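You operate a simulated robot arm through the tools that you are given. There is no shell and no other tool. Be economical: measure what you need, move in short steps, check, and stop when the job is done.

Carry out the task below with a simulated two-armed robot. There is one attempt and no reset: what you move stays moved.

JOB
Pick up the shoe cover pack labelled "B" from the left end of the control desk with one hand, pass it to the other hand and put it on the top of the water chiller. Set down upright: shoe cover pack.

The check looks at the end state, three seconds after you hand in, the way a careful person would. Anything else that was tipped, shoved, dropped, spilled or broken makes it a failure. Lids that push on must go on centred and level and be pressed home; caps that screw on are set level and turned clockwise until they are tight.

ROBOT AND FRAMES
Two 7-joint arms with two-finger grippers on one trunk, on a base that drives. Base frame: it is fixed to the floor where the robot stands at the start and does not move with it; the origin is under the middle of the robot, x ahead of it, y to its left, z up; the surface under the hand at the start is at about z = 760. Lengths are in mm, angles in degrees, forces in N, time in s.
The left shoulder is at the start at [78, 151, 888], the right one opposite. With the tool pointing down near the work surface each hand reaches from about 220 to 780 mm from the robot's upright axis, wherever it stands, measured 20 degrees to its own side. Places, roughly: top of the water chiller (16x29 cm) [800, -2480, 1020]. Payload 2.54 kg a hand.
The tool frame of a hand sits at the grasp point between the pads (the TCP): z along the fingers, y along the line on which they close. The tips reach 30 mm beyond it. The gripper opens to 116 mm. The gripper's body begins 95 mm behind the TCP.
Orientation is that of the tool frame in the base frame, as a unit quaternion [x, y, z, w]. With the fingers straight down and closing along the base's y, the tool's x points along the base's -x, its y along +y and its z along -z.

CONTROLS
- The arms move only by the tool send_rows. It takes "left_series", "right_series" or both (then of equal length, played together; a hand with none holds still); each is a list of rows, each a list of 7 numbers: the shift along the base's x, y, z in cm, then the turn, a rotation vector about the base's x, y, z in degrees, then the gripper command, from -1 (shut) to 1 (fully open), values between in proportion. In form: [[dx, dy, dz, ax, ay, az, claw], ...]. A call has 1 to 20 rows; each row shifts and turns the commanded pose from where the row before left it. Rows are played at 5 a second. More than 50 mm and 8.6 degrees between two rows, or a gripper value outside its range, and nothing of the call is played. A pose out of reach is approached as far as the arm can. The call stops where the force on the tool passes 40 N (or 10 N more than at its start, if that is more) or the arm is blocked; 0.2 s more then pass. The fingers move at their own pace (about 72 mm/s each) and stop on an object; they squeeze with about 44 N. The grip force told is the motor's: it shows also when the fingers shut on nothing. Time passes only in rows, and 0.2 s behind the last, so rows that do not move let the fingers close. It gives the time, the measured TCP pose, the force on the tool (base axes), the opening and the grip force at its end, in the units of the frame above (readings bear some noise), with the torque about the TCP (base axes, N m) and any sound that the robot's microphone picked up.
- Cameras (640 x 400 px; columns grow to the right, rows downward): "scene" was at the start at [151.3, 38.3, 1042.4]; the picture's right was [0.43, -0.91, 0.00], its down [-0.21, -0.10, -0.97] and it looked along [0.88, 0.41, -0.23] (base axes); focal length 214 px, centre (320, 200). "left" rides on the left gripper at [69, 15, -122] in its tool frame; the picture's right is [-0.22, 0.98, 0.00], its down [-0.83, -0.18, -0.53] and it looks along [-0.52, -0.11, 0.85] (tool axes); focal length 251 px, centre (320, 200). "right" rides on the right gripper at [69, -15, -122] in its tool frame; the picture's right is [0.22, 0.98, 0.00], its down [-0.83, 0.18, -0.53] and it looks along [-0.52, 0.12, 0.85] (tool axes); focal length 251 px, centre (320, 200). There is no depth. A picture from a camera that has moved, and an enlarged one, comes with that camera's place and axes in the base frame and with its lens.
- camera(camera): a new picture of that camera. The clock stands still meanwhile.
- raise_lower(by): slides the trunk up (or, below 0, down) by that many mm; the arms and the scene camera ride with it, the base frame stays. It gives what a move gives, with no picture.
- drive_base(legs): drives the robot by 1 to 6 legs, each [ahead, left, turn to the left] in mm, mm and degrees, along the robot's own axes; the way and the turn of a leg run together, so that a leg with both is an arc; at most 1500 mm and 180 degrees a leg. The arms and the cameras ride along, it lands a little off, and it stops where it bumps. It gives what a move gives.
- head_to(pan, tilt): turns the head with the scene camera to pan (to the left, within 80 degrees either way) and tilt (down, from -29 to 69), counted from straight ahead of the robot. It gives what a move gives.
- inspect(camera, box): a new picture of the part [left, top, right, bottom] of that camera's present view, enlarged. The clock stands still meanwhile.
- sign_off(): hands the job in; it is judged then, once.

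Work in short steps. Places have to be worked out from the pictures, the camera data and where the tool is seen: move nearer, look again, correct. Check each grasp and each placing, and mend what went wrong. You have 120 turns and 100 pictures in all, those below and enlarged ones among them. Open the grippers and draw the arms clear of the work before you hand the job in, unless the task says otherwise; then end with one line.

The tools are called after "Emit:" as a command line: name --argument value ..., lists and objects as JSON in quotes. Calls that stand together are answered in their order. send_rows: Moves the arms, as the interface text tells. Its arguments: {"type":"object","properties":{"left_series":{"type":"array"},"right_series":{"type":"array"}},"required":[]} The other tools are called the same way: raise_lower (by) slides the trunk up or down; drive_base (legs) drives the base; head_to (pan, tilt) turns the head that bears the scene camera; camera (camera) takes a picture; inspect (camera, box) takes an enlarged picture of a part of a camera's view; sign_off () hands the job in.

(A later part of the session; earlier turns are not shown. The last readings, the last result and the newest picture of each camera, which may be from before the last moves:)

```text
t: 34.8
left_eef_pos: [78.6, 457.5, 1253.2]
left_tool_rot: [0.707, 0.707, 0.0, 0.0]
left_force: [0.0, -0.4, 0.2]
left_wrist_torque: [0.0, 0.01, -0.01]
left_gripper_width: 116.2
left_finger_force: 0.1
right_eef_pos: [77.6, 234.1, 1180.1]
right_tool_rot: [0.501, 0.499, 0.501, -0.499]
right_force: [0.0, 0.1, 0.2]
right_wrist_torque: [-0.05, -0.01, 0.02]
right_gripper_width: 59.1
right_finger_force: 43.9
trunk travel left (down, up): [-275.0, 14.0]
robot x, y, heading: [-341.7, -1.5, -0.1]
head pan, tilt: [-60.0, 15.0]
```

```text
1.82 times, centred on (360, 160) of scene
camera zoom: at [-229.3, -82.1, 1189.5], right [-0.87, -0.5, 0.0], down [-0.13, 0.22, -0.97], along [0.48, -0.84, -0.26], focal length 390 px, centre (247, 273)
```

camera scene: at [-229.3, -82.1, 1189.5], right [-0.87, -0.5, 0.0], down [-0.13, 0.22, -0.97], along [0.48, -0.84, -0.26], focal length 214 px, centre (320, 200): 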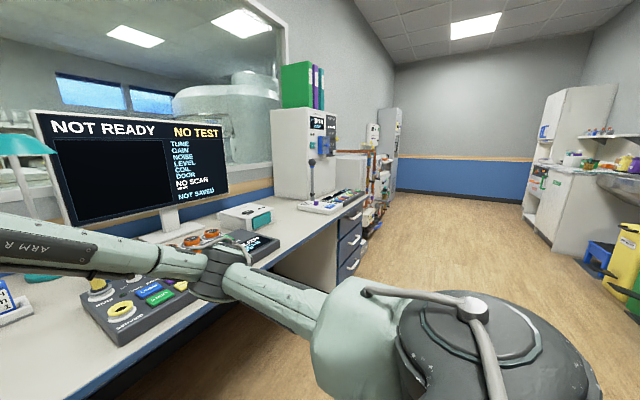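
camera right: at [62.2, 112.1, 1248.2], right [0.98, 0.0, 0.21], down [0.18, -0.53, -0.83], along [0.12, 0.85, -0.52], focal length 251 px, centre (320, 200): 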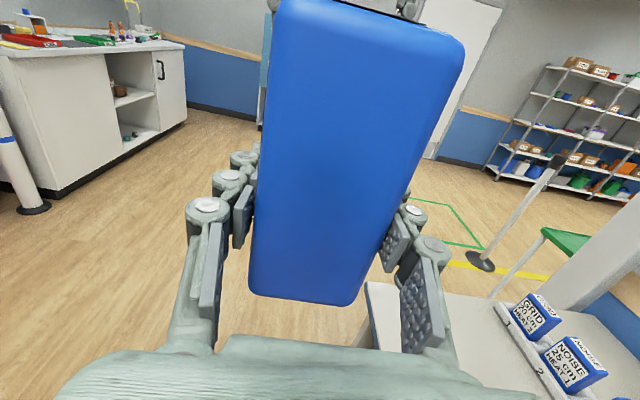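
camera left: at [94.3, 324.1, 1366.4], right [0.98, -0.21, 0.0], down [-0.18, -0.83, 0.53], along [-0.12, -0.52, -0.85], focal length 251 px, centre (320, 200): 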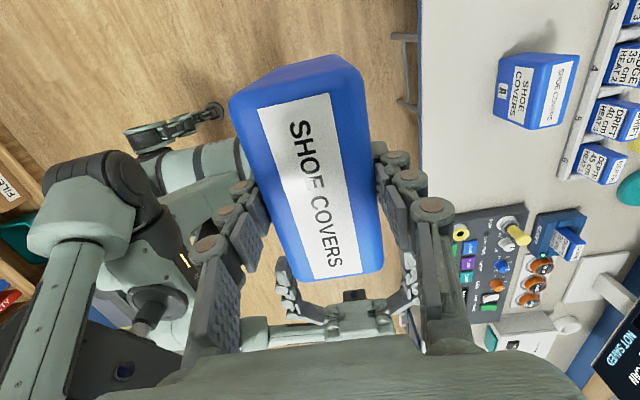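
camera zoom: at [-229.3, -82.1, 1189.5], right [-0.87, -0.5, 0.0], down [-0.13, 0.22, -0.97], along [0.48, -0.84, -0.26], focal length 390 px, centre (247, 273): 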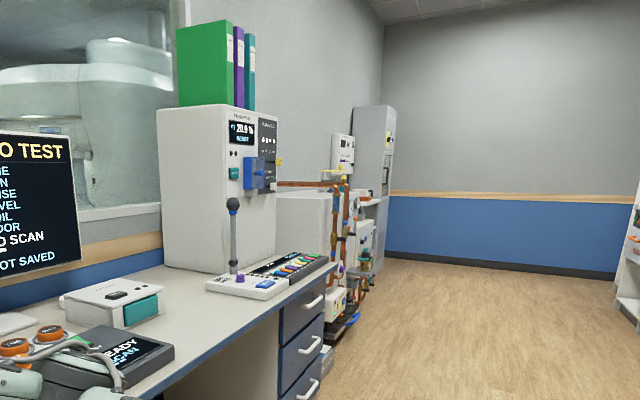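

The elbow touched console keys (the display went from IDLE to NOT READY); nothing looks displaced. I back off further and strafe right to view the chiller.

Emit:
drive_base --legs '[[-250, 0, 0], [0, -1300, 0]]'

Emit:
head_to --pan -35 --tilt 12

Emit:
camera --camera "scene"

```text
t: 49.0
left_eef_pos: [-173.8, -854.8, 1254.4]
left_tool_rot: [0.715, 0.7, 0.0, 0.0]
left_force: [-0.2, 0.6, 0.0]
left_wrist_torque: [0.03, 0.0, -0.03]
left_gripper_width: 116.0
left_finger_force: 0.0
right_eef_pos: [-181.3, -1078.5, 1180.3]
right_tool_rot: [0.506, 0.494, 0.506, -0.494]
right_force: [0.1, -0.6, -0.2]
right_wrist_torque: [-0.09, -0.02, 0.02]
right_gripper_width: 59.3
right_finger_force: 44.2
trunk travel left (down, up): [-275.0, 14.0]
robot x, y, heading: [-607.8, -1303.4, -1.2]
head pan, tilt: [-60.0, 15.0]
```

```text
t: 49.8
left_eef_pos: [-174.4, -853.4, 1254.3]
left_tool_rot: [0.715, 0.699, 0.001, 0.0]
left_force: [0.0, -1.0, 0.2]
left_wrist_torque: [-0.03, 0.01, 0.04]
left_gripper_width: 116.2
left_finger_force: 0.0
right_eef_pos: [-180.3, -1078.5, 1179.7]
right_tool_rot: [0.505, 0.494, 0.506, -0.494]
right_force: [-0.5, 0.4, 0.4]
right_wrist_torque: [-0.06, -0.02, -0.02]
right_gripper_width: 59.1
right_finger_force: 44.2
trunk travel left (down, up): [-275.0, 14.0]
robot x, y, heading: [-605.6, -1302.8, -1.3]
head pan, tilt: [-35.0, 12.0]
```

```text
62 pictures are left
camera scene: at [-464.2, -1361.1, 1194.4], right [-0.59, -0.81, 0.0], down [-0.17, 0.12, -0.98], along [0.79, -0.58, -0.21], focal length 214 px, centre (320, 200)
```

scene: 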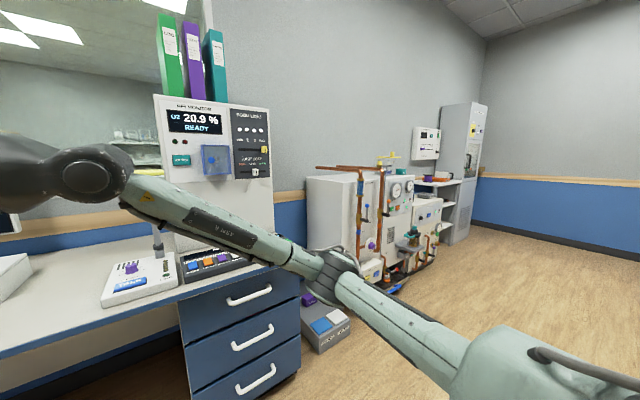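

The chiller is the white box at about (340,177) with copper pipework nearby. I strafe further to face it.

Emit:
drive_base --legs '[[0, -1200, 1.3]]'

Emit:
head_to --pan 0 --tilt 12

Emit:
camera --camera "scene"

```text
t: 61.9
left_eef_pos: [-199.6, -2085.4, 1253.8]
left_tool_rot: [0.713, 0.701, -0.001, 0.0]
left_force: [0.3, 1.2, 0.4]
left_wrist_torque: [0.0, 0.02, -0.04]
left_gripper_width: 116.1
left_finger_force: 0.1
right_eef_pos: [-205.1, -2307.5, 1178.7]
right_tool_rot: [0.504, 0.496, 0.505, -0.495]
right_force: [1.0, -1.0, 0.6]
right_wrist_torque: [-0.07, -0.03, -0.02]
right_gripper_width: 59.1
right_finger_force: 43.9
trunk travel left (down, up): [-275.0, 14.0]
robot x, y, heading: [-629.1, -2539.6, -1.4]
head pan, tilt: [-35.0, 12.0]
```

```text
t: 62.9
left_eef_pos: [-200.9, -2085.5, 1253.9]
left_tool_rot: [0.712, 0.702, 0.0, 0.0]
left_force: [0.4, 0.8, 0.0]
left_wrist_torque: [0.0, 0.03, 0.02]
left_gripper_width: 116.1
left_finger_force: 0.2
right_eef_pos: [-204.8, -2308.3, 1179.8]
right_tool_rot: [0.504, 0.496, 0.505, -0.496]
right_force: [-0.1, -0.6, -0.9]
right_wrist_torque: [-0.09, 0.01, -0.01]
right_gripper_width: 59.0
right_finger_force: 43.5
trunk travel left (down, up): [-275.0, 14.0]
robot x, y, heading: [-628.0, -2532.4, -1.1]
head pan, tilt: [0.0, 12.0]
```

```text
61 pictures are left
camera scene: at [-470.3, -2539.2, 1194.4], right [-0.02, -1.0, 0.0], down [-0.21, 0.0, -0.98], along [0.98, -0.02, -0.21], focal length 214 px, centre (320, 200)
```

scene: 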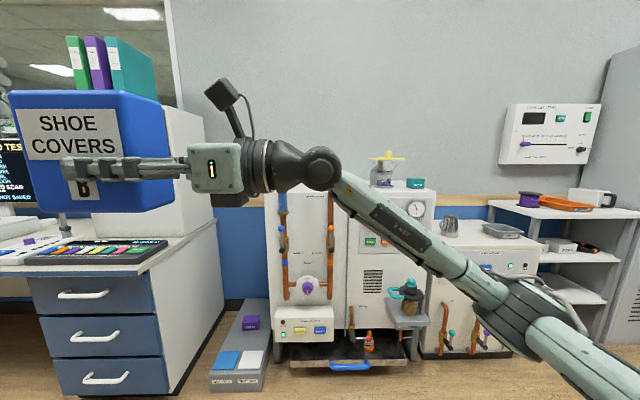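

The arm hides the chiller's top; I zoom there first.

Emit:
inspect --camera "scene" --box '[230, 140, 460, 380]'

```text
1.67 times, centred on (345, 260) of scene
camera zoom: at [-470.3, -2539.2, 1194.4], right [-0.02, -1.0, 0.0], down [-0.21, 0.0, -0.98], along [0.98, -0.02, -0.21], focal length 358 px, centre (278, 100)
```

zoom: 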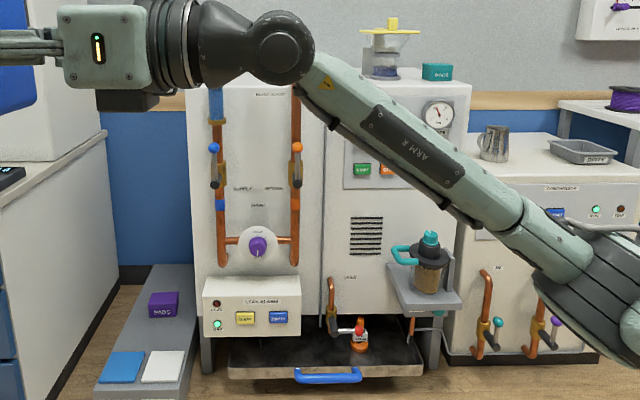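

Handing it in sideways would put the elbow into the neighbouring units, so I turn the right hand in free space to point forward, moving it ahead and to the right of the robot and a bit lower.

Emit:
send_rows --right_series '[[1.1, -3.9, 0, 0, 0, -8.07, -1], [1.1, -3.9, 0, 0, 0, -8.07, -1], [1.1, -3.9, 0, 0, 0, -8.07, -1], [1.1, -3.9, 0, 0, 0, -8.07, -1], [1.1, -3.9, 0, 0, 0, -8.07, -1], [1.1, -3.9, 0, 0, 0, -8.07, -1], [1.1, -3.9, 0, 0, 0, -8.07, -1], [1.1, -3.9, 0, 0, 0, -8.07, -1], [1.1, -3.9, 0, 0, 0, -8.07, -1], [1.1, -3.9, 0, 0, 0, -8.07, -1], [1.1, -3.9, 0, 0, 0, -8.07, -1], [0, 0, -2, 0, 0, 0, -1], [0, 0, -2, 0, 0, 0, -1], [0, 0, 0, 0, 0, 0, -1]]'

Emit:
camera --camera "scene"

Emit:
camera --camera "right"

```text
t: 65.9
left_eef_pos: [-199.7, -2085.4, 1253.8]
left_tool_rot: [0.712, 0.702, -0.001, -0.001]
left_force: [0.7, -0.5, 0.1]
left_wrist_torque: [0.01, -0.01, 0.04]
left_gripper_width: 115.8
left_finger_force: 0.2
right_eef_pos: [-82.9, -2734.7, 1139.4]
right_tool_rot: [0.708, 0.0, 0.706, -0.002]
right_force: [-0.2, -0.3, -0.5]
right_wrist_torque: [-0.02, 0.05, 0.0]
right_gripper_width: 58.8
right_finger_force: 44.1
trunk travel left (down, up): [-275.0, 14.0]
robot x, y, heading: [-628.5, -2534.1, -1.0]
head pan, tilt: [0.0, 12.0]
```

```text
59 pictures are left
camera scene: at [-470.1, -2539.2, 1194.4], right [-0.02, -1.0, 0.0], down [-0.21, 0.0, -0.98], along [0.98, -0.02, -0.21], focal length 214 px, centre (320, 200)
```

scene: 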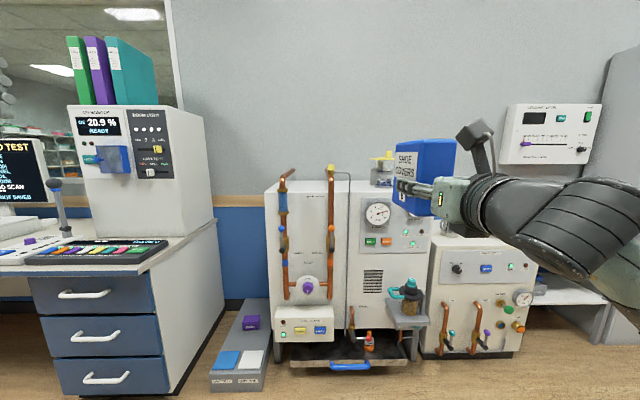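

```text
58 pictures are left
camera right: at [-205.1, -2719.7, 1208.0], right [0.0, -0.98, 0.21], down [-0.53, -0.18, -0.83], along [0.85, -0.11, -0.52], focal length 251 px, centre (320, 200)
```

right: 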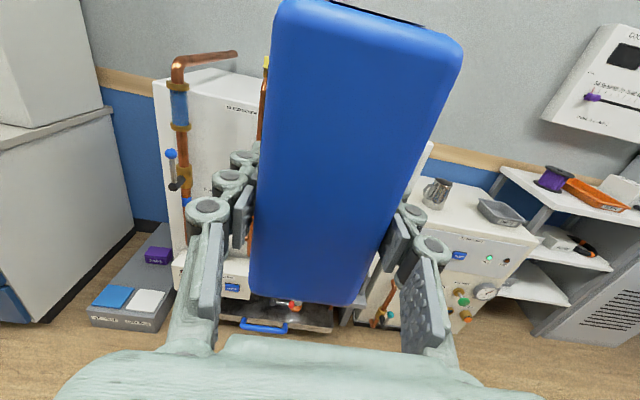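

The chiller is the left unit, with copper risers at its front and pipes running back over the top. I zoom in on its top.

Emit:
inspect --camera "scene" --box '[255, 145, 375, 220]'

Emit:
inspect --camera "right" --box '[140, 30, 280, 120]'

```text
5.33 times, centred on (315, 182) of scene
camera zoom: at [-470.1, -2539.2, 1194.4], right [-0.02, -1.0, 0.0], down [-0.21, 0.0, -0.98], along [0.98, -0.02, -0.21], focal length 1144 px, centre (347, 293)
```

zoom: 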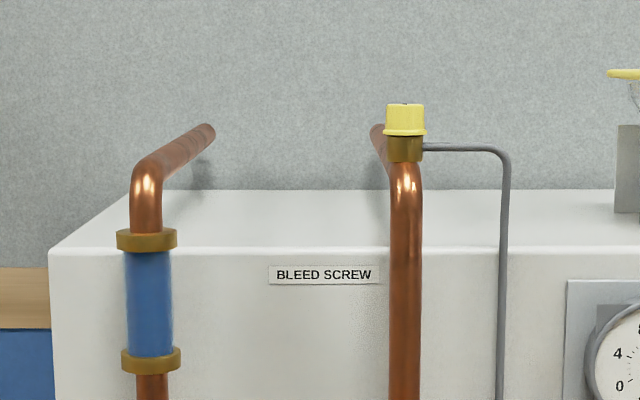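

```text
4.44 times, centred on (210, 75) of right
camera zoom: at [-205.1, -2719.7, 1208.0], right [0.0, -0.98, 0.21], down [-0.53, -0.18, -0.83], along [0.85, -0.11, -0.52], focal length 1118 px, centre (809, 756)
```

zoom: 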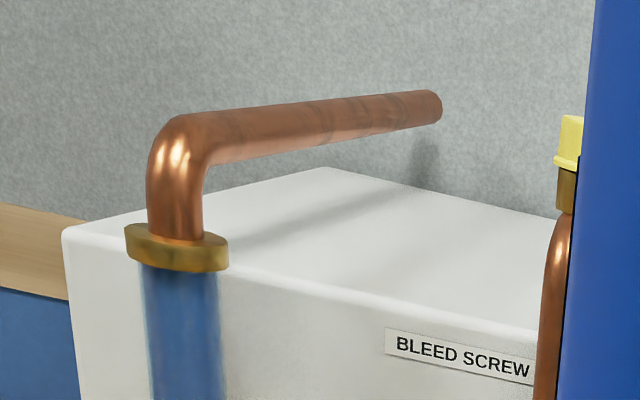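

Triangulating two views: the chiller's front edge is at x≈540, z≈1020, with horizontal pipes at y≈-2388 and -2607 on either side. I aim at about (745, -2492). The left hand is tucked back and the right hand centred before driving in.

Emit:
send_rows --left_series '[[-2, -1, 0, 0, 0, 0, 1], [-2, -1, 0, 0, 0, 0, 1], [-2, -1, 0, 0, 0, 0, 1], [-2, -1, 0, 0, 0, 0, 1], [-2, -1, 0, 0, 0, 0, 1], [-2, -1, 0, 0, 0, 0, 1], [-2, -1, 0, 0, 0, 0, 1], [-2, -1, 0, 0, 0, 0, 1], [0, 0, 0, 0, 0, 0, 1]]' --right_series '[[0, 2.5, 0, 0, 0, 0, -1], [0, 2.5, 0, 0, 0, 0, -1], [0, 2.5, 0, 0, 0, 0, -1], [0, 2.5, 0, 0, 0, 0, -1], [0, 2.5, 0, 0, 0, 0, -1], [0, 2.5, 0, 0, 0, 0, -1], [0, 2.5, 0, 0, 0, 0, -1], [0, 2.5, 0, 0, 0, 0, -1], [0, 0, 0, 0, 0, 0, -1]]'

Emit:
drive_base --legs '[[350, 45, 1.1]]'

Emit:
camera --camera "scene"

Emit:
camera --camera "left"

```text
t: 67.9
left_eef_pos: [-352.2, -2135.9, 1245.3]
left_tool_rot: [0.704, 0.709, -0.02, 0.01]
left_force: [-0.9, -0.2, -0.2]
left_wrist_torque: [0.0, -0.01, -0.01]
left_gripper_width: 116.2
left_finger_force: 0.0
left hand out of reach, approached as far as the arm can: row 7, 8
right_eef_pos: [-85.2, -2536.6, 1139.2]
right_tool_rot: [0.707, 0.001, 0.707, -0.001]
right_force: [0.3, 0.2, -0.5]
right_wrist_torque: [0.01, 0.04, 0.01]
right_gripper_width: 59.1
right_finger_force: 44.5
trunk travel left (down, up): [-275.0, 14.0]
robot x, y, heading: [-628.5, -2536.3, -1.3]
head pan, tilt: [0.0, 12.0]
```

```text
t: 70.2
left_eef_pos: [-9.3, -2091.3, 1245.9]
left_tool_rot: [0.7, 0.713, -0.02, 0.008]
left_force: [0.5, 0.0, -0.3]
left_wrist_torque: [0.01, 0.05, 0.02]
left_gripper_width: 115.9
left_finger_force: 0.0
right_eef_pos: [263.0, -2487.2, 1138.5]
right_tool_rot: [0.708, 0.007, 0.706, -0.007]
right_force: [0.1, -0.4, -1.2]
right_wrist_torque: [0.0, 0.11, 0.0]
right_gripper_width: 59.0
right_finger_force: 44.1
trunk travel left (down, up): [-275.0, 14.0]
robot x, y, heading: [-280.8, -2494.9, 0.1]
head pan, tilt: [0.0, 12.0]
```

```text
55 pictures are left
camera scene: at [-122.4, -2494.2, 1198.4], right [0.01, -1.0, 0.0], down [-0.17, 0.0, -0.99], along [0.99, 0.01, -0.17], focal length 214 px, centre (320, 200)
```

scene: 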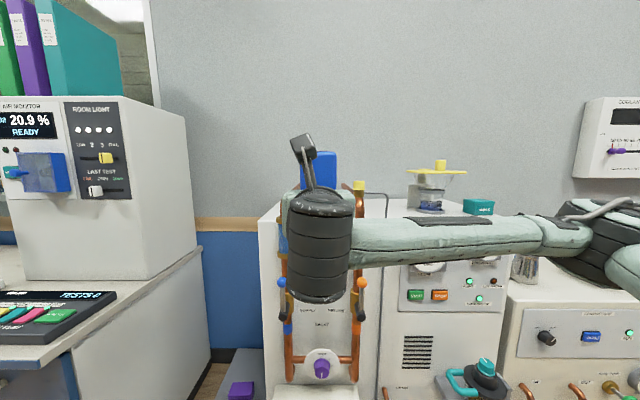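

```text
54 pictures are left
camera left: at [6.0, -2017.1, 1365.1], right [0.98, -0.2, -0.01], down [-0.16, -0.81, 0.57], along [-0.12, -0.56, -0.82], focal length 251 px, centre (320, 200)
```

left: 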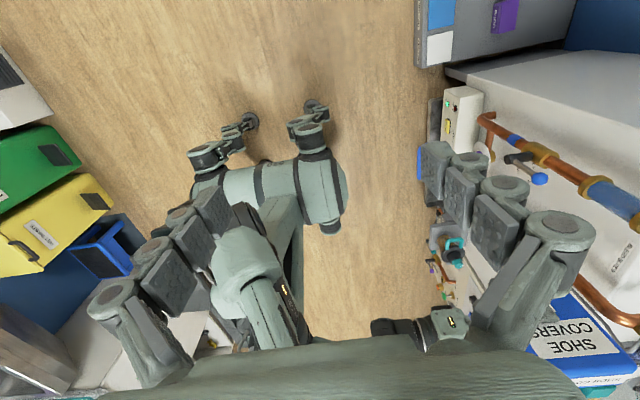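

The forearm lies crosswise; to keep it away from the risers I shift the robot left relative to the hand and use more forward reach. I move the right hand 15 cm right, then drive 250 ahead and 150 left.

Emit:
send_rows --right_series '[[0, -2.5, 0, 0, 0, -0.2, -1], [0, -2.5, 0, 0, 0, -0.2, -1], [0, -2.5, 0, 0, 0, -0.2, -1], [0, -2.5, 0, 0, 0, -0.2, -1], [0, -2.5, 0, 0, 0, -0.2, -1], [0, -2.5, 0, 0, 0, -0.2, -1], [0, 0, 0, 0, 0, 0, -1]]'

Emit:
drive_base --legs '[[0, 148, 0], [220, 0, 0]]'

Emit:
camera --camera "scene"

Emit:
camera --camera "right"

Emit:
camera --camera "left"

```text
t: 71.8
left_eef_pos: [-10.2, -2089.4, 1244.0]
left_tool_rot: [0.699, 0.715, -0.02, 0.009]
left_force: [0.4, -0.6, -0.1]
left_wrist_torque: [-0.01, 0.03, 0.0]
left_gripper_width: 115.8
left_finger_force: 0.0
right_eef_pos: [262.7, -2637.6, 1139.5]
right_tool_rot: [0.707, -0.001, 0.707, 0.001]
right_force: [0.3, 0.0, 0.5]
right_wrist_torque: [-0.01, 0.06, 0.0]
right_gripper_width: 59.2
right_finger_force: 43.8
trunk travel left (down, up): [-275.0, 14.0]
robot x, y, heading: [-282.4, -2493.1, 0.1]
head pan, tilt: [0.0, 12.0]
```

```text
t: 75.1
left_eef_pos: [209.5, -1942.8, 1245.6]
left_tool_rot: [0.699, 0.715, -0.02, 0.009]
left_force: [-0.3, 0.0, -0.2]
left_wrist_torque: [0.0, 0.07, -0.03]
left_gripper_width: 116.2
left_finger_force: 0.0
right_eef_pos: [483.3, -2489.9, 1139.5]
right_tool_rot: [0.707, 0.001, 0.707, -0.001]
right_force: [0.5, 1.0, -1.1]
right_wrist_torque: [0.0, 0.04, -0.01]
right_gripper_width: 59.0
right_finger_force: 44.1
trunk travel left (down, up): [-275.0, 14.0]
robot x, y, heading: [-66.4, -2345.3, -0.1]
head pan, tilt: [0.0, 12.0]
```

```text
53 pictures are left
camera scene: at [97.3, -2347.4, 1198.9], right [0.02, -1.0, 0.0], down [-0.16, 0.0, -0.99], along [0.99, 0.02, -0.16], focal length 214 px, centre (320, 200)
```

scene: 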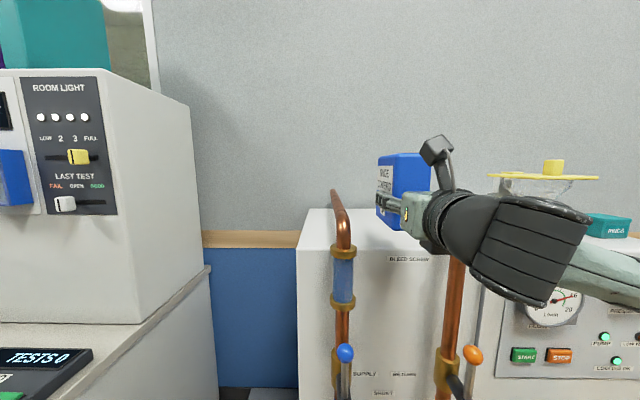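

```text
52 pictures are left
camera right: at [361.4, -2474.7, 1207.5], right [0.0, -0.98, 0.21], down [-0.53, -0.18, -0.83], along [0.84, -0.11, -0.52], focal length 251 px, centre (320, 200)
```

right: 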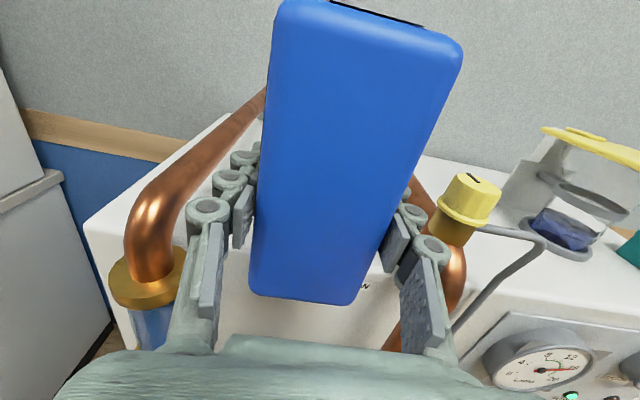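

```text
51 pictures are left
camera left: at [223.9, -1868.5, 1363.8], right [0.98, -0.19, -0.01], down [-0.15, -0.81, 0.57], along [-0.12, -0.56, -0.82], focal length 251 px, centre (320, 200)
```

left: 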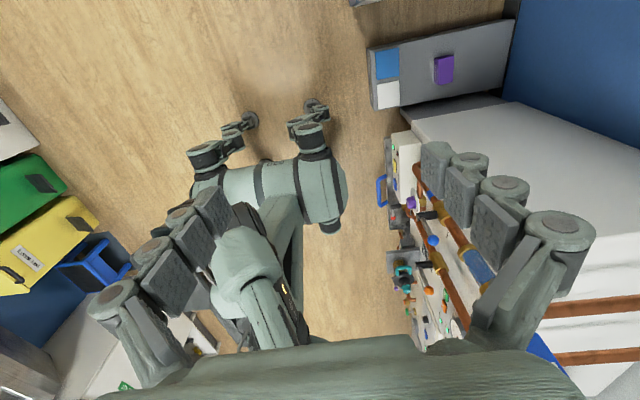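

The hand sits midway between the pipes (y≈-2411 and -2581 inner faces), and the pack clears the top by ~65 mm. I drive 100 mm in with a 4 mm sideways correction.

Emit:
drive_base --legs '[[100, -3, 0]]'

Emit:
camera --camera "right"

Emit:
camera --camera "scene"

```text
t: 76.3
left_eef_pos: [310.3, -1945.9, 1243.9]
left_tool_rot: [0.697, 0.716, -0.022, 0.01]
left_force: [1.1, 0.9, -0.7]
left_wrist_torque: [-0.04, 0.06, -0.01]
left_gripper_width: 116.1
left_finger_force: 0.1
right_eef_pos: [584.3, -2493.2, 1138.4]
right_tool_rot: [0.708, 0.001, 0.706, -0.001]
right_force: [-0.2, -1.0, -0.9]
right_wrist_torque: [-0.01, 0.02, -0.02]
right_gripper_width: 59.1
right_finger_force: 44.5
trunk travel left (down, up): [-275.0, 14.0]
robot x, y, heading: [41.0, -2351.1, 0.2]
head pan, tilt: [0.0, 12.0]
```

```text
50 pictures are left
camera right: at [462.4, -2477.3, 1207.4], right [0.0, -0.98, 0.21], down [-0.53, -0.18, -0.82], along [0.84, -0.11, -0.52], focal length 251 px, centre (320, 200)
```

right: 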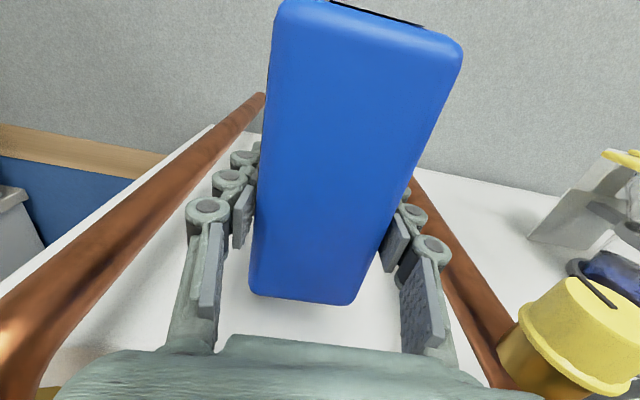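

```text
49 pictures are left
camera scene: at [198.4, -2350.0, 1198.3], right [0.02, -1.0, 0.0], down [-0.17, 0.0, -0.99], along [0.99, 0.02, -0.17], focal length 214 px, centre (320, 200)
```

scene: 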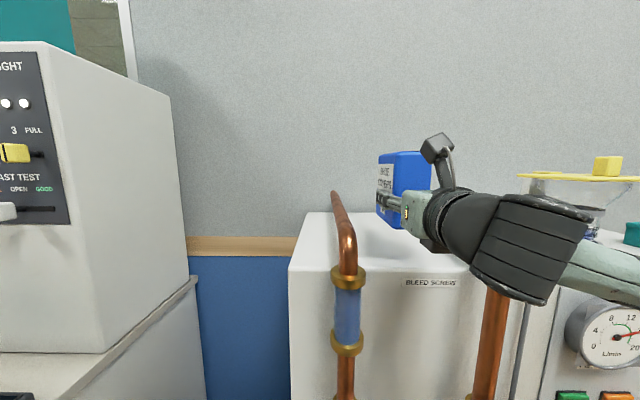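

The wrist drum is bulky and would approach the right riser. The arm is strongly folded; I back off 350 mm and extend the arm so the forearm lies along x within the corridor.

Emit:
drive_base --legs '[[-350, 0, 0]]'

Emit:
send_rows --right_series '[[3, 0, 0, 0, 0, 0, -1], [3, 0, 0, 0, 0, 0, -1], [3, 0, 0, 0, 0, 0, -1], [3, 0, 0, 0, 0, 0, -1], [3, 0, 0, 0, 0, 0, -1], [3, 0, 0, 0, 0, 0, -1], [3, 0, 0, 0, 0, 0, -1], [3, 0, 0, 0, 0, 0, -1], [3, 0, 0, 0, 0, 0, -1], [0, 0, 0, 0, 0, 0, -1]]'

Emit:
camera --camera "scene"

```text
t: 78.5
left_eef_pos: [-37.9, -1945.1, 1244.6]
left_tool_rot: [0.697, 0.717, -0.022, 0.01]
left_force: [-1.4, -0.7, 0.9]
left_wrist_torque: [0.01, -0.02, 0.04]
left_gripper_width: 116.1
left_finger_force: 0.0
right_eef_pos: [238.2, -2491.1, 1139.2]
right_tool_rot: [0.707, 0.002, 0.707, -0.002]
right_force: [-0.1, -0.2, 0.1]
right_wrist_torque: [-0.04, 0.09, 0.04]
right_gripper_width: 59.3
right_finger_force: 44.0
trunk travel left (down, up): [-275.0, 14.0]
robot x, y, heading: [-308.0, -2350.6, 0.5]
head pan, tilt: [0.0, 12.0]
```

```text
t: 80.8
left_eef_pos: [-38.2, -1945.3, 1242.9]
left_tool_rot: [0.696, 0.717, -0.022, 0.01]
left_force: [-0.2, 0.6, -0.3]
left_wrist_torque: [0.0, 0.01, 0.0]
left_gripper_width: 116.0
left_finger_force: 0.1
right_eef_pos: [507.0, -2493.5, 1139.9]
right_tool_rot: [0.707, 0.001, 0.707, -0.001]
right_force: [-0.8, 0.4, -0.7]
right_wrist_torque: [-0.01, 0.08, 0.02]
right_gripper_width: 59.1
right_finger_force: 43.8
trunk travel left (down, up): [-275.0, 14.0]
robot x, y, heading: [-306.4, -2349.1, 0.5]
head pan, tilt: [0.0, 12.0]
```

```text
48 pictures are left
camera scene: at [-148.3, -2350.4, 1197.4], right [0.02, -1.0, 0.0], down [-0.18, 0.0, -0.98], along [0.98, 0.02, -0.18], focal length 214 px, centre (320, 200)
```

scene: 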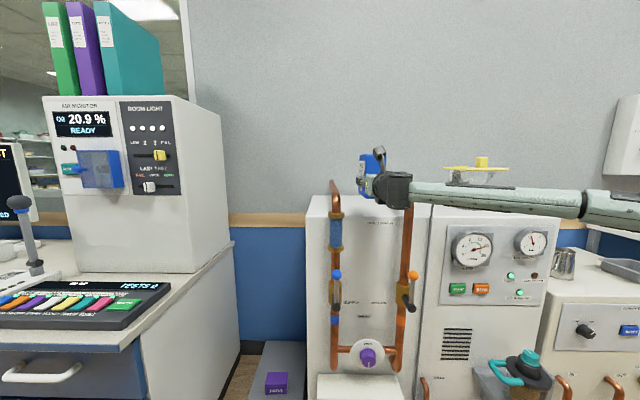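

The forearm still comes in sideways, so the arm can extend more. I back off another 220 mm and extend 22 cm.

Emit:
drive_base --legs '[[-220, 0, -0.4]]'

Emit:
send_rows --right_series '[[3, 0, 0, 0, 0, 0, -1], [3, 0, 0, 0, 0, 0, -1], [3, 0, 0, 0, 0, 0, -1], [3, 0, 0, 0, 0, 0, -1], [3, 0, 0, 0, 0, 0, -1], [3, 0, 0, 0, 0, 0, -1], [3, 0, 0, 0, 0, 0, -1], [0, 0, 0, 0, 0, 0, -1]]'

Emit:
camera --camera "scene"

```text
t: 82.5
left_eef_pos: [-254.9, -1948.7, 1243.3]
left_tool_rot: [0.701, 0.713, -0.022, 0.009]
left_force: [-0.1, -0.2, 0.2]
left_wrist_torque: [-0.02, -0.05, -0.04]
left_gripper_width: 116.0
left_finger_force: 0.1
right_eef_pos: [282.4, -2502.9, 1140.5]
right_tool_rot: [0.707, -0.003, 0.707, 0.003]
right_force: [0.4, -0.1, 0.1]
right_wrist_torque: [-0.02, 0.12, 0.01]
right_gripper_width: 59.0
right_finger_force: 44.8
trunk travel left (down, up): [-275.0, 14.0]
robot x, y, heading: [-530.3, -2348.1, -0.4]
head pan, tilt: [0.0, 12.0]
```

```text
t: 84.2
left_eef_pos: [-253.6, -1947.7, 1243.1]
left_tool_rot: [0.701, 0.713, -0.023, 0.009]
left_force: [0.3, 0.1, -0.2]
left_wrist_torque: [-0.02, 0.01, -0.03]
left_gripper_width: 116.2
left_finger_force: 0.0
right_eef_pos: [461.3, -2500.7, 1141.6]
right_tool_rot: [0.708, -0.002, 0.707, 0.002]
right_force: [0.0, 0.3, -1.0]
right_wrist_torque: [0.01, 0.04, -0.02]
right_gripper_width: 59.1
right_finger_force: 43.7
right hand out of reach, approached as far as the arm can: row 7
trunk travel left (down, up): [-275.0, 14.0]
robot x, y, heading: [-530.9, -2349.3, -0.4]
head pan, tilt: [0.0, 12.0]
```

```text
47 pictures are left
camera scene: at [-369.4, -2351.3, 1197.1], right [0.01, -1.0, 0.0], down [-0.18, 0.0, -0.98], along [0.98, 0.01, -0.18], focal length 214 px, centre (320, 200)
```

scene: 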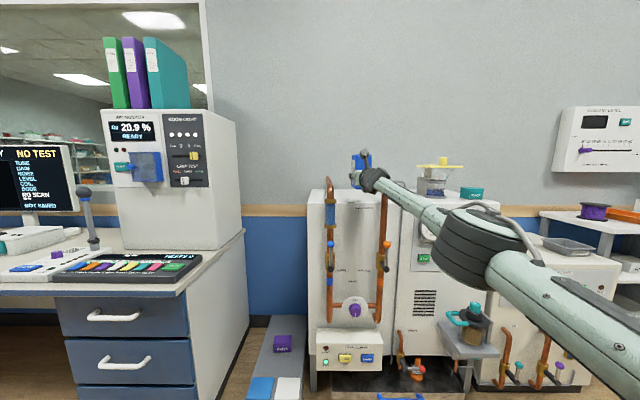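

The forearm now lies nearly along x. I pull in 2 cm from the reach limit, and drive ahead 150 mm with a 0.4° straightening, which also recentres the pack.

Emit:
send_rows --right_series '[[-1, 0, 0, 0, 0, 0, -1], [-2, 0, 0, 0, 0, 0, -1], [0, 0, 0, 0, 0, 0, -1]]'

Emit:
drive_base --legs '[[150, 0, 0.4]]'

Emit:
camera --camera "right"

Emit:
camera --camera "scene"

```text
t: 85.0
left_eef_pos: [-253.3, -1947.1, 1243.8]
left_tool_rot: [0.701, 0.713, -0.023, 0.009]
left_force: [0.4, 0.1, 0.6]
left_wrist_torque: [-0.01, 0.03, -0.01]
left_gripper_width: 115.6
left_finger_force: 0.1
right_eef_pos: [431.5, -2502.9, 1141.6]
right_tool_rot: [0.708, -0.002, 0.706, 0.003]
right_force: [0.2, 0.2, -0.6]
right_wrist_torque: [0.03, 0.08, -0.02]
right_gripper_width: 59.1
right_finger_force: 43.8
trunk travel left (down, up): [-275.0, 14.0]
robot x, y, heading: [-529.5, -2345.9, -0.5]
head pan, tilt: [0.0, 12.0]
```

```text
t: 86.4
left_eef_pos: [-114.9, -1947.3, 1244.5]
left_tool_rot: [0.699, 0.715, -0.022, 0.009]
left_force: [1.3, -0.2, -1.1]
left_wrist_torque: [-0.03, 0.05, 0.01]
left_gripper_width: 116.2
left_finger_force: 0.1
right_eef_pos: [574.0, -2498.6, 1140.0]
right_tool_rot: [0.709, 0.0, 0.706, 0.0]
right_force: [0.5, -0.4, -0.9]
right_wrist_torque: [0.01, -0.01, 0.03]
right_gripper_width: 58.9
right_finger_force: 43.9
trunk travel left (down, up): [-275.0, 14.0]
robot x, y, heading: [-386.5, -2349.4, 0.0]
head pan, tilt: [0.0, 12.0]
```

```text
46 pictures are left
camera right: at [452.5, -2483.8, 1209.3], right [0.0, -0.98, 0.21], down [-0.54, -0.18, -0.82], along [0.84, -0.12, -0.52], focal length 251 px, centre (320, 200)
```

right: 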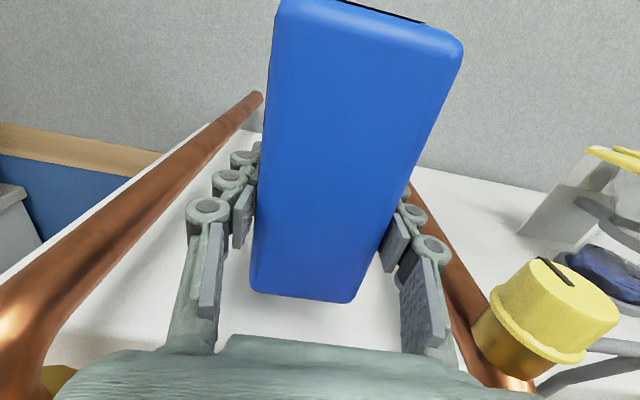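

```text
45 pictures are left
camera scene: at [-227.2, -2351.8, 1196.9], right [0.01, -1.0, 0.0], down [-0.18, 0.0, -0.98], along [0.98, 0.01, -0.18], focal length 214 px, centre (320, 200)
```

scene: 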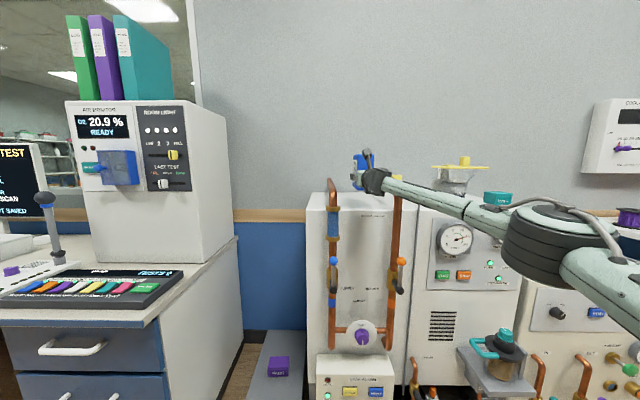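

Still centred between pipe and cap. I drive ahead another 105 mm.

Emit:
drive_base --legs '[[105, 3, 0]]'

Emit:
camera --camera "right"

Emit:
camera --camera "scene"

```text
t: 87.5
left_eef_pos: [-13.4, -1944.7, 1242.4]
left_tool_rot: [0.699, 0.714, -0.023, 0.009]
left_force: [0.5, -0.2, -0.6]
left_wrist_torque: [-0.03, 0.07, 0.0]
left_gripper_width: 116.1
left_finger_force: 0.0
right_eef_pos: [675.9, -2496.9, 1140.6]
right_tool_rot: [0.709, -0.001, 0.705, 0.001]
right_force: [0.7, 0.0, -1.1]
right_wrist_torque: [-0.01, -0.01, -0.01]
right_gripper_width: 59.0
right_finger_force: 44.3
trunk travel left (down, up): [-275.0, 14.0]
robot x, y, heading: [-285.1, -2351.4, -0.2]
head pan, tilt: [0.0, 12.0]
```

```text
44 pictures are left
camera right: at [553.5, -2481.3, 1209.0], right [0.0, -0.98, 0.21], down [-0.54, -0.18, -0.82], along [0.84, -0.12, -0.52], focal length 251 px, centre (320, 200)
```

right: 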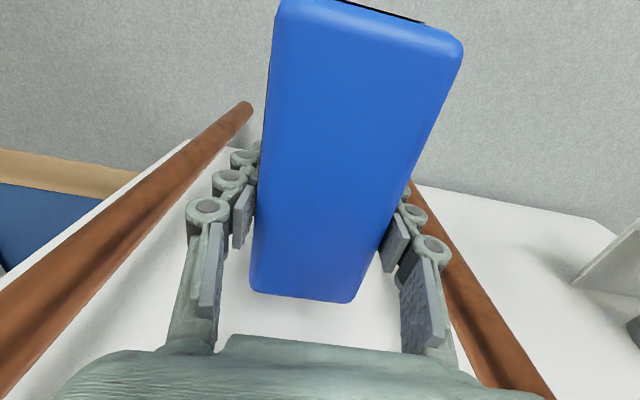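

```text
43 pictures are left
camera scene: at [-126.2, -2349.3, 1196.8], right [0.01, -1.0, 0.0], down [-0.18, 0.0, -0.98], along [0.98, 0.01, -0.18], focal length 214 px, centre (320, 200)
```

scene: 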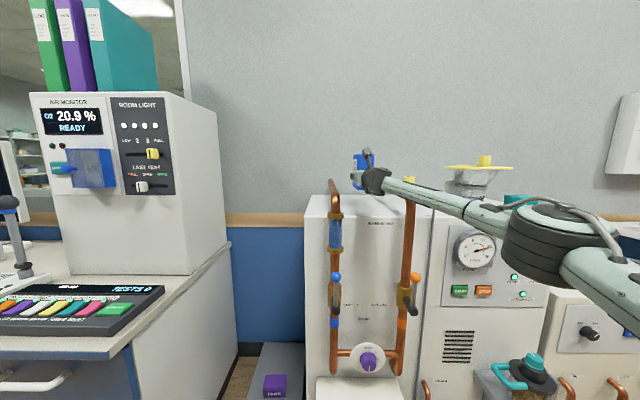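

I zoom in on where the forearm passes the right riser and cap.

Emit:
inspect --camera "scene" --box '[320, 135, 480, 235]'

```text
4.00 times, centred on (400, 185) of scene
camera zoom: at [-126.2, -2349.3, 1196.8], right [0.01, -1.0, 0.0], down [-0.18, 0.0, -0.98], along [0.98, 0.01, -0.18], focal length 858 px, centre (0, 260)
```

zoom: 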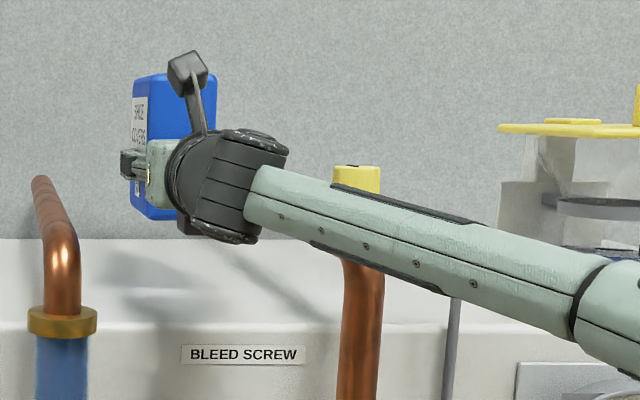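

The drum is near x≈400, well in front of the riser (x≈495), so there is clearance. I drive 40 mm more, then lower toward the surface.

Emit:
drive_base --legs '[[40, 2, 0.1]]'

Emit:
send_rows --right_series '[[0, 0, -1.5, 0, 0, 0, -1], [0, 0, -1.5, 0, 0, 0, -1], [0, 0, -1.5, 0, 0, 0, -1], [0, 0, 0, 0, 0, 0, -1]]'

Emit:
inspect --camera "scene" --box '[310, 135, 470, 235]'

Emit:
camera --camera "right"

```text
t: 88.4
left_eef_pos: [26.7, -1942.3, 1242.5]
left_tool_rot: [0.699, 0.715, -0.024, 0.009]
left_force: [1.0, -0.8, -0.2]
left_wrist_torque: [-0.03, 0.09, 0.03]
left_gripper_width: 115.9
left_finger_force: 0.1
right_eef_pos: [714.7, -2494.4, 1139.7]
right_tool_rot: [0.709, 0.0, 0.705, 0.0]
right_force: [0.0, -1.2, -0.6]
right_wrist_torque: [0.03, 0.02, 0.01]
right_gripper_width: 59.3
right_finger_force: 44.1
trunk travel left (down, up): [-275.0, 14.0]
robot x, y, heading: [-247.7, -2349.3, -0.4]
head pan, tilt: [0.0, 12.0]
```

```text
t: 89.4
left_eef_pos: [25.1, -1942.5, 1242.6]
left_tool_rot: [0.699, 0.715, -0.024, 0.01]
left_force: [-0.4, 0.4, -0.9]
left_wrist_torque: [-0.03, -0.01, 0.01]
left_gripper_width: 115.9
left_finger_force: 0.0
right_eef_pos: [713.8, -2494.3, 1095.3]
right_tool_rot: [0.708, -0.001, 0.706, 0.001]
right_force: [0.8, 0.0, 0.3]
right_wrist_torque: [-0.01, 0.06, -0.01]
right_gripper_width: 59.1
right_finger_force: 44.0
trunk travel left (down, up): [-275.0, 14.0]
robot x, y, heading: [-246.8, -2350.2, -0.3]
head pan, tilt: [0.0, 12.0]
```

```text
4.00 times, centred on (390, 185) of scene
camera zoom: at [-87.4, -2347.5, 1196.4], right [0.01, -1.0, 0.0], down [-0.19, 0.0, -0.98], along [0.98, 0.01, -0.19], focal length 858 px, centre (40, 260)
```

zoom: 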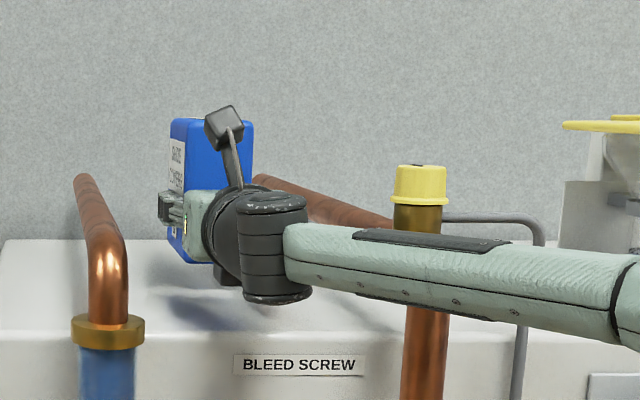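

```text
40 pictures are left
camera right: at [592.6, -2478.5, 1164.9], right [0.0, -0.98, 0.21], down [-0.54, -0.18, -0.82], along [0.84, -0.12, -0.52], focal length 251 px, centre (320, 200)
```

right: 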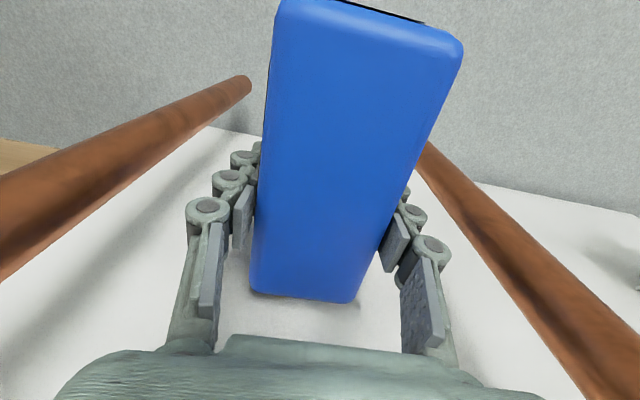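

Clear on all sides, and the pack is upright. I lower in small steps toward contact (expected near TCP z≈1070).

Emit:
send_rows --right_series '[[0, 0, -0.5, 0, 0, 0, -1], [0, 0, -0.5, 0, 0, 0, -1], [0, 0, -0.5, 0, 0, 0, -1], [0, 0, -0.4, 0, 0, 0, -1], [0, 0, 0, 0, 0, 0, -1]]'

Emit:
inspect --camera "right" --box '[200, 200, 440, 350]'

```text
t: 90.6
left_eef_pos: [25.5, -1943.0, 1241.5]
left_tool_rot: [0.699, 0.715, -0.024, 0.01]
left_force: [0.3, 0.2, -0.1]
left_wrist_torque: [0.01, 0.02, -0.01]
left_gripper_width: 116.1
left_finger_force: 0.1
right_eef_pos: [714.1, -2494.1, 1076.9]
right_tool_rot: [0.708, -0.002, 0.707, 0.002]
right_force: [-0.3, -0.3, -0.2]
right_wrist_torque: [0.01, 0.05, -0.02]
right_gripper_width: 59.2
right_finger_force: 44.0
trunk travel left (down, up): [-275.0, 14.0]
robot x, y, heading: [-248.0, -2343.2, -0.2]
head pan, tilt: [0.0, 12.0]
```

```text
2.67 times, centred on (320, 275) of right
camera zoom: at [592.2, -2477.7, 1145.4], right [0.0, -0.98, 0.21], down [-0.54, -0.18, -0.82], along [0.84, -0.12, -0.52], focal length 670 px, centre (320, 0)
```

zoom: 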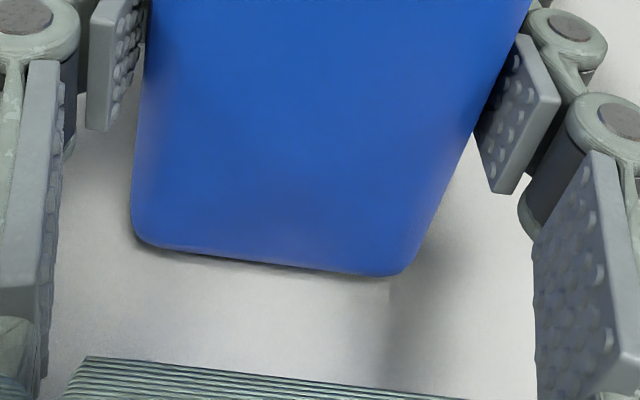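

The pack is just above the surface. I continue in 2 mm steps until the force shows contact.

Emit:
send_rows --right_series '[[0, 0, -0.2, 0, 0, 0, -1], [0, 0, -0.2, 0, 0, 0, -1], [0, 0, -0.2, 0, 0, 0, -1], [0, 0, 0, 0, 0, 0, -1]]'

```text
t: 91.6
left_eef_pos: [25.3, -1942.3, 1243.1]
left_tool_rot: [0.699, 0.714, -0.023, 0.011]
left_force: [-0.2, 0.2, 0.8]
left_wrist_torque: [-0.01, 0.02, -0.01]
left_gripper_width: 116.1
left_finger_force: 0.0
right_eef_pos: [714.3, -2494.9, 1070.7]
right_tool_rot: [0.708, -0.001, 0.706, 0.001]
right_force: [0.1, 1.0, 0.0]
right_wrist_torque: [-0.02, 0.05, 0.01]
right_gripper_width: 59.1
right_finger_force: 43.9
trunk travel left (down, up): [-275.0, 14.0]
robot x, y, heading: [-250.5, -2344.4, -0.1]
head pan, tilt: [0.0, 12.0]
```

Emit:
send_rows --right_series '[[0, 0, -0.15, 0, 0, 0, -1], [0, 0, -0.15, 0, 0, 0, -1], [0, 0, 0, 0, 0, 0, -1]]'

Emit:
inspect --camera "right" --box '[200, 200, 440, 350]'

```text
t: 92.4
left_eef_pos: [25.5, -1942.3, 1243.7]
left_tool_rot: [0.698, 0.715, -0.024, 0.01]
left_force: [0.2, -0.2, 0.1]
left_wrist_torque: [-0.01, 0.01, -0.02]
left_gripper_width: 116.1
left_finger_force: 0.0
right_eef_pos: [714.2, -2495.1, 1069.7]
right_tool_rot: [0.707, -0.002, 0.707, 0.002]
right_force: [4.4, 0.5, 6.2]
right_wrist_torque: [0.09, -0.81, -0.09]
right_gripper_width: 59.1
right_finger_force: 43.8
trunk travel left (down, up): [-275.0, 14.0]
robot x, y, heading: [-249.2, -2346.0, -0.3]
head pan, tilt: [0.0, 12.0]
```

```text
2.67 times, centred on (320, 275) of right
camera zoom: at [591.7, -2479.0, 1138.7], right [0.0, -0.98, 0.21], down [-0.53, -0.18, -0.83], along [0.85, -0.12, -0.52], focal length 670 px, centre (320, 0)
```

zoom: 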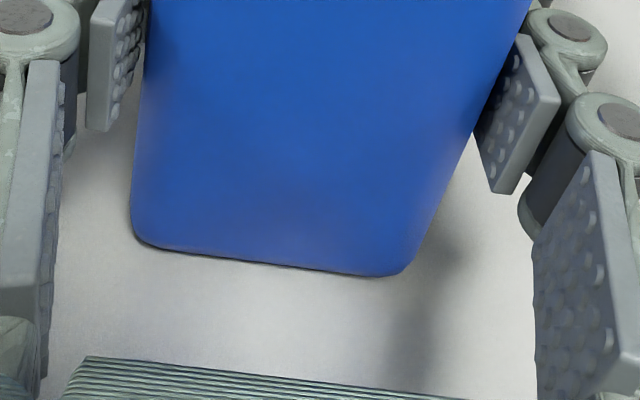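

Contact felt (6 N, far edge first). I open the right gripper only to about 84 mm so the knuckles stay off the pipes.

Emit:
send_rows --right_series '[[0, 0, 0, 0, 0, 0, -0.1], [0, 0, 0, 0, 0, 0, 0.1], [0, 0, 0, 0, 0, 0, 0.3], [0, 0, 0, 0, 0, 0, 0.45], [0, 0, 0, 0, 0, 0, 0.45], [0, 0, 0, 0, 0, 0, 0.45]]'

Emit:
camera --camera "right"

```text
t: 93.8
left_eef_pos: [25.8, -1941.7, 1242.9]
left_tool_rot: [0.699, 0.714, -0.024, 0.01]
left_force: [0.0, -0.9, 0.6]
left_wrist_torque: [-0.02, 0.0, -0.01]
left_gripper_width: 116.2
left_finger_force: 0.1
right_eef_pos: [714.0, -2494.5, 1066.9]
right_tool_rot: [0.707, -0.001, 0.707, 0.001]
right_force: [0.6, 0.0, -0.6]
right_wrist_torque: [-0.02, -0.04, 0.02]
right_gripper_width: 84.1
right_finger_force: 0.0
trunk travel left (down, up): [-275.0, 14.0]
robot x, y, heading: [-246.5, -2347.1, -0.0]
head pan, tilt: [0.0, 12.0]
```

```text
37 pictures are left
camera right: at [592.3, -2478.8, 1136.1], right [0.0, -0.98, 0.21], down [-0.54, -0.18, -0.82], along [0.84, -0.12, -0.52], focal length 251 px, centre (320, 200)
```

right: 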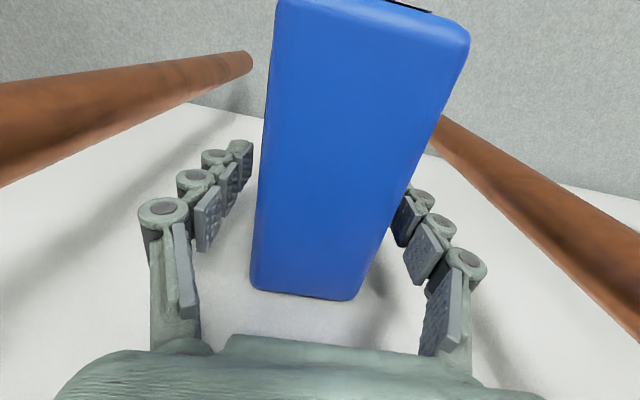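

Released; the pack stands by itself with space on both sides. I back the whole robot straight out.

Emit:
drive_base --legs '[[-120, 0, 0]]'

Emit:
camera --camera "right"

```text
t: 95.1
left_eef_pos: [-93.1, -1941.8, 1243.2]
left_tool_rot: [0.698, 0.716, -0.023, 0.01]
left_force: [0.2, -0.4, 0.4]
left_wrist_torque: [0.02, -0.03, -0.03]
left_gripper_width: 115.9
left_finger_force: 0.2
right_eef_pos: [596.2, -2492.1, 1068.8]
right_tool_rot: [0.708, 0.0, 0.707, 0.0]
right_force: [0.3, 0.2, 0.3]
right_wrist_torque: [-0.01, 0.07, 0.02]
right_gripper_width: 84.1
right_finger_force: 0.0
trunk travel left (down, up): [-275.0, 14.0]
robot x, y, heading: [-363.3, -2348.5, -0.1]
head pan, tilt: [0.0, 12.0]
```

```text
36 pictures are left
camera right: at [474.6, -2477.0, 1137.1], right [0.0, -0.98, 0.21], down [-0.54, -0.18, -0.82], along [0.84, -0.12, -0.52], focal length 251 px, centre (320, 200)
```

right: 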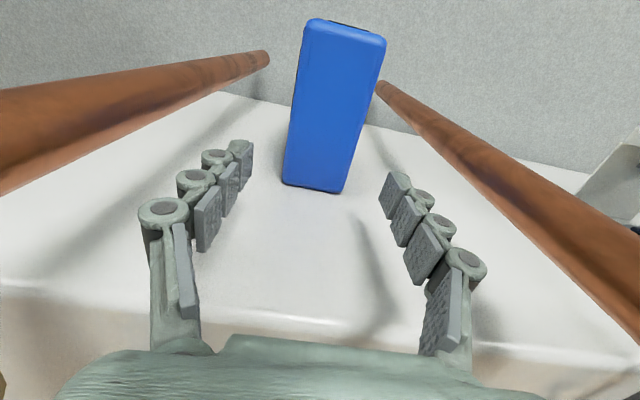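

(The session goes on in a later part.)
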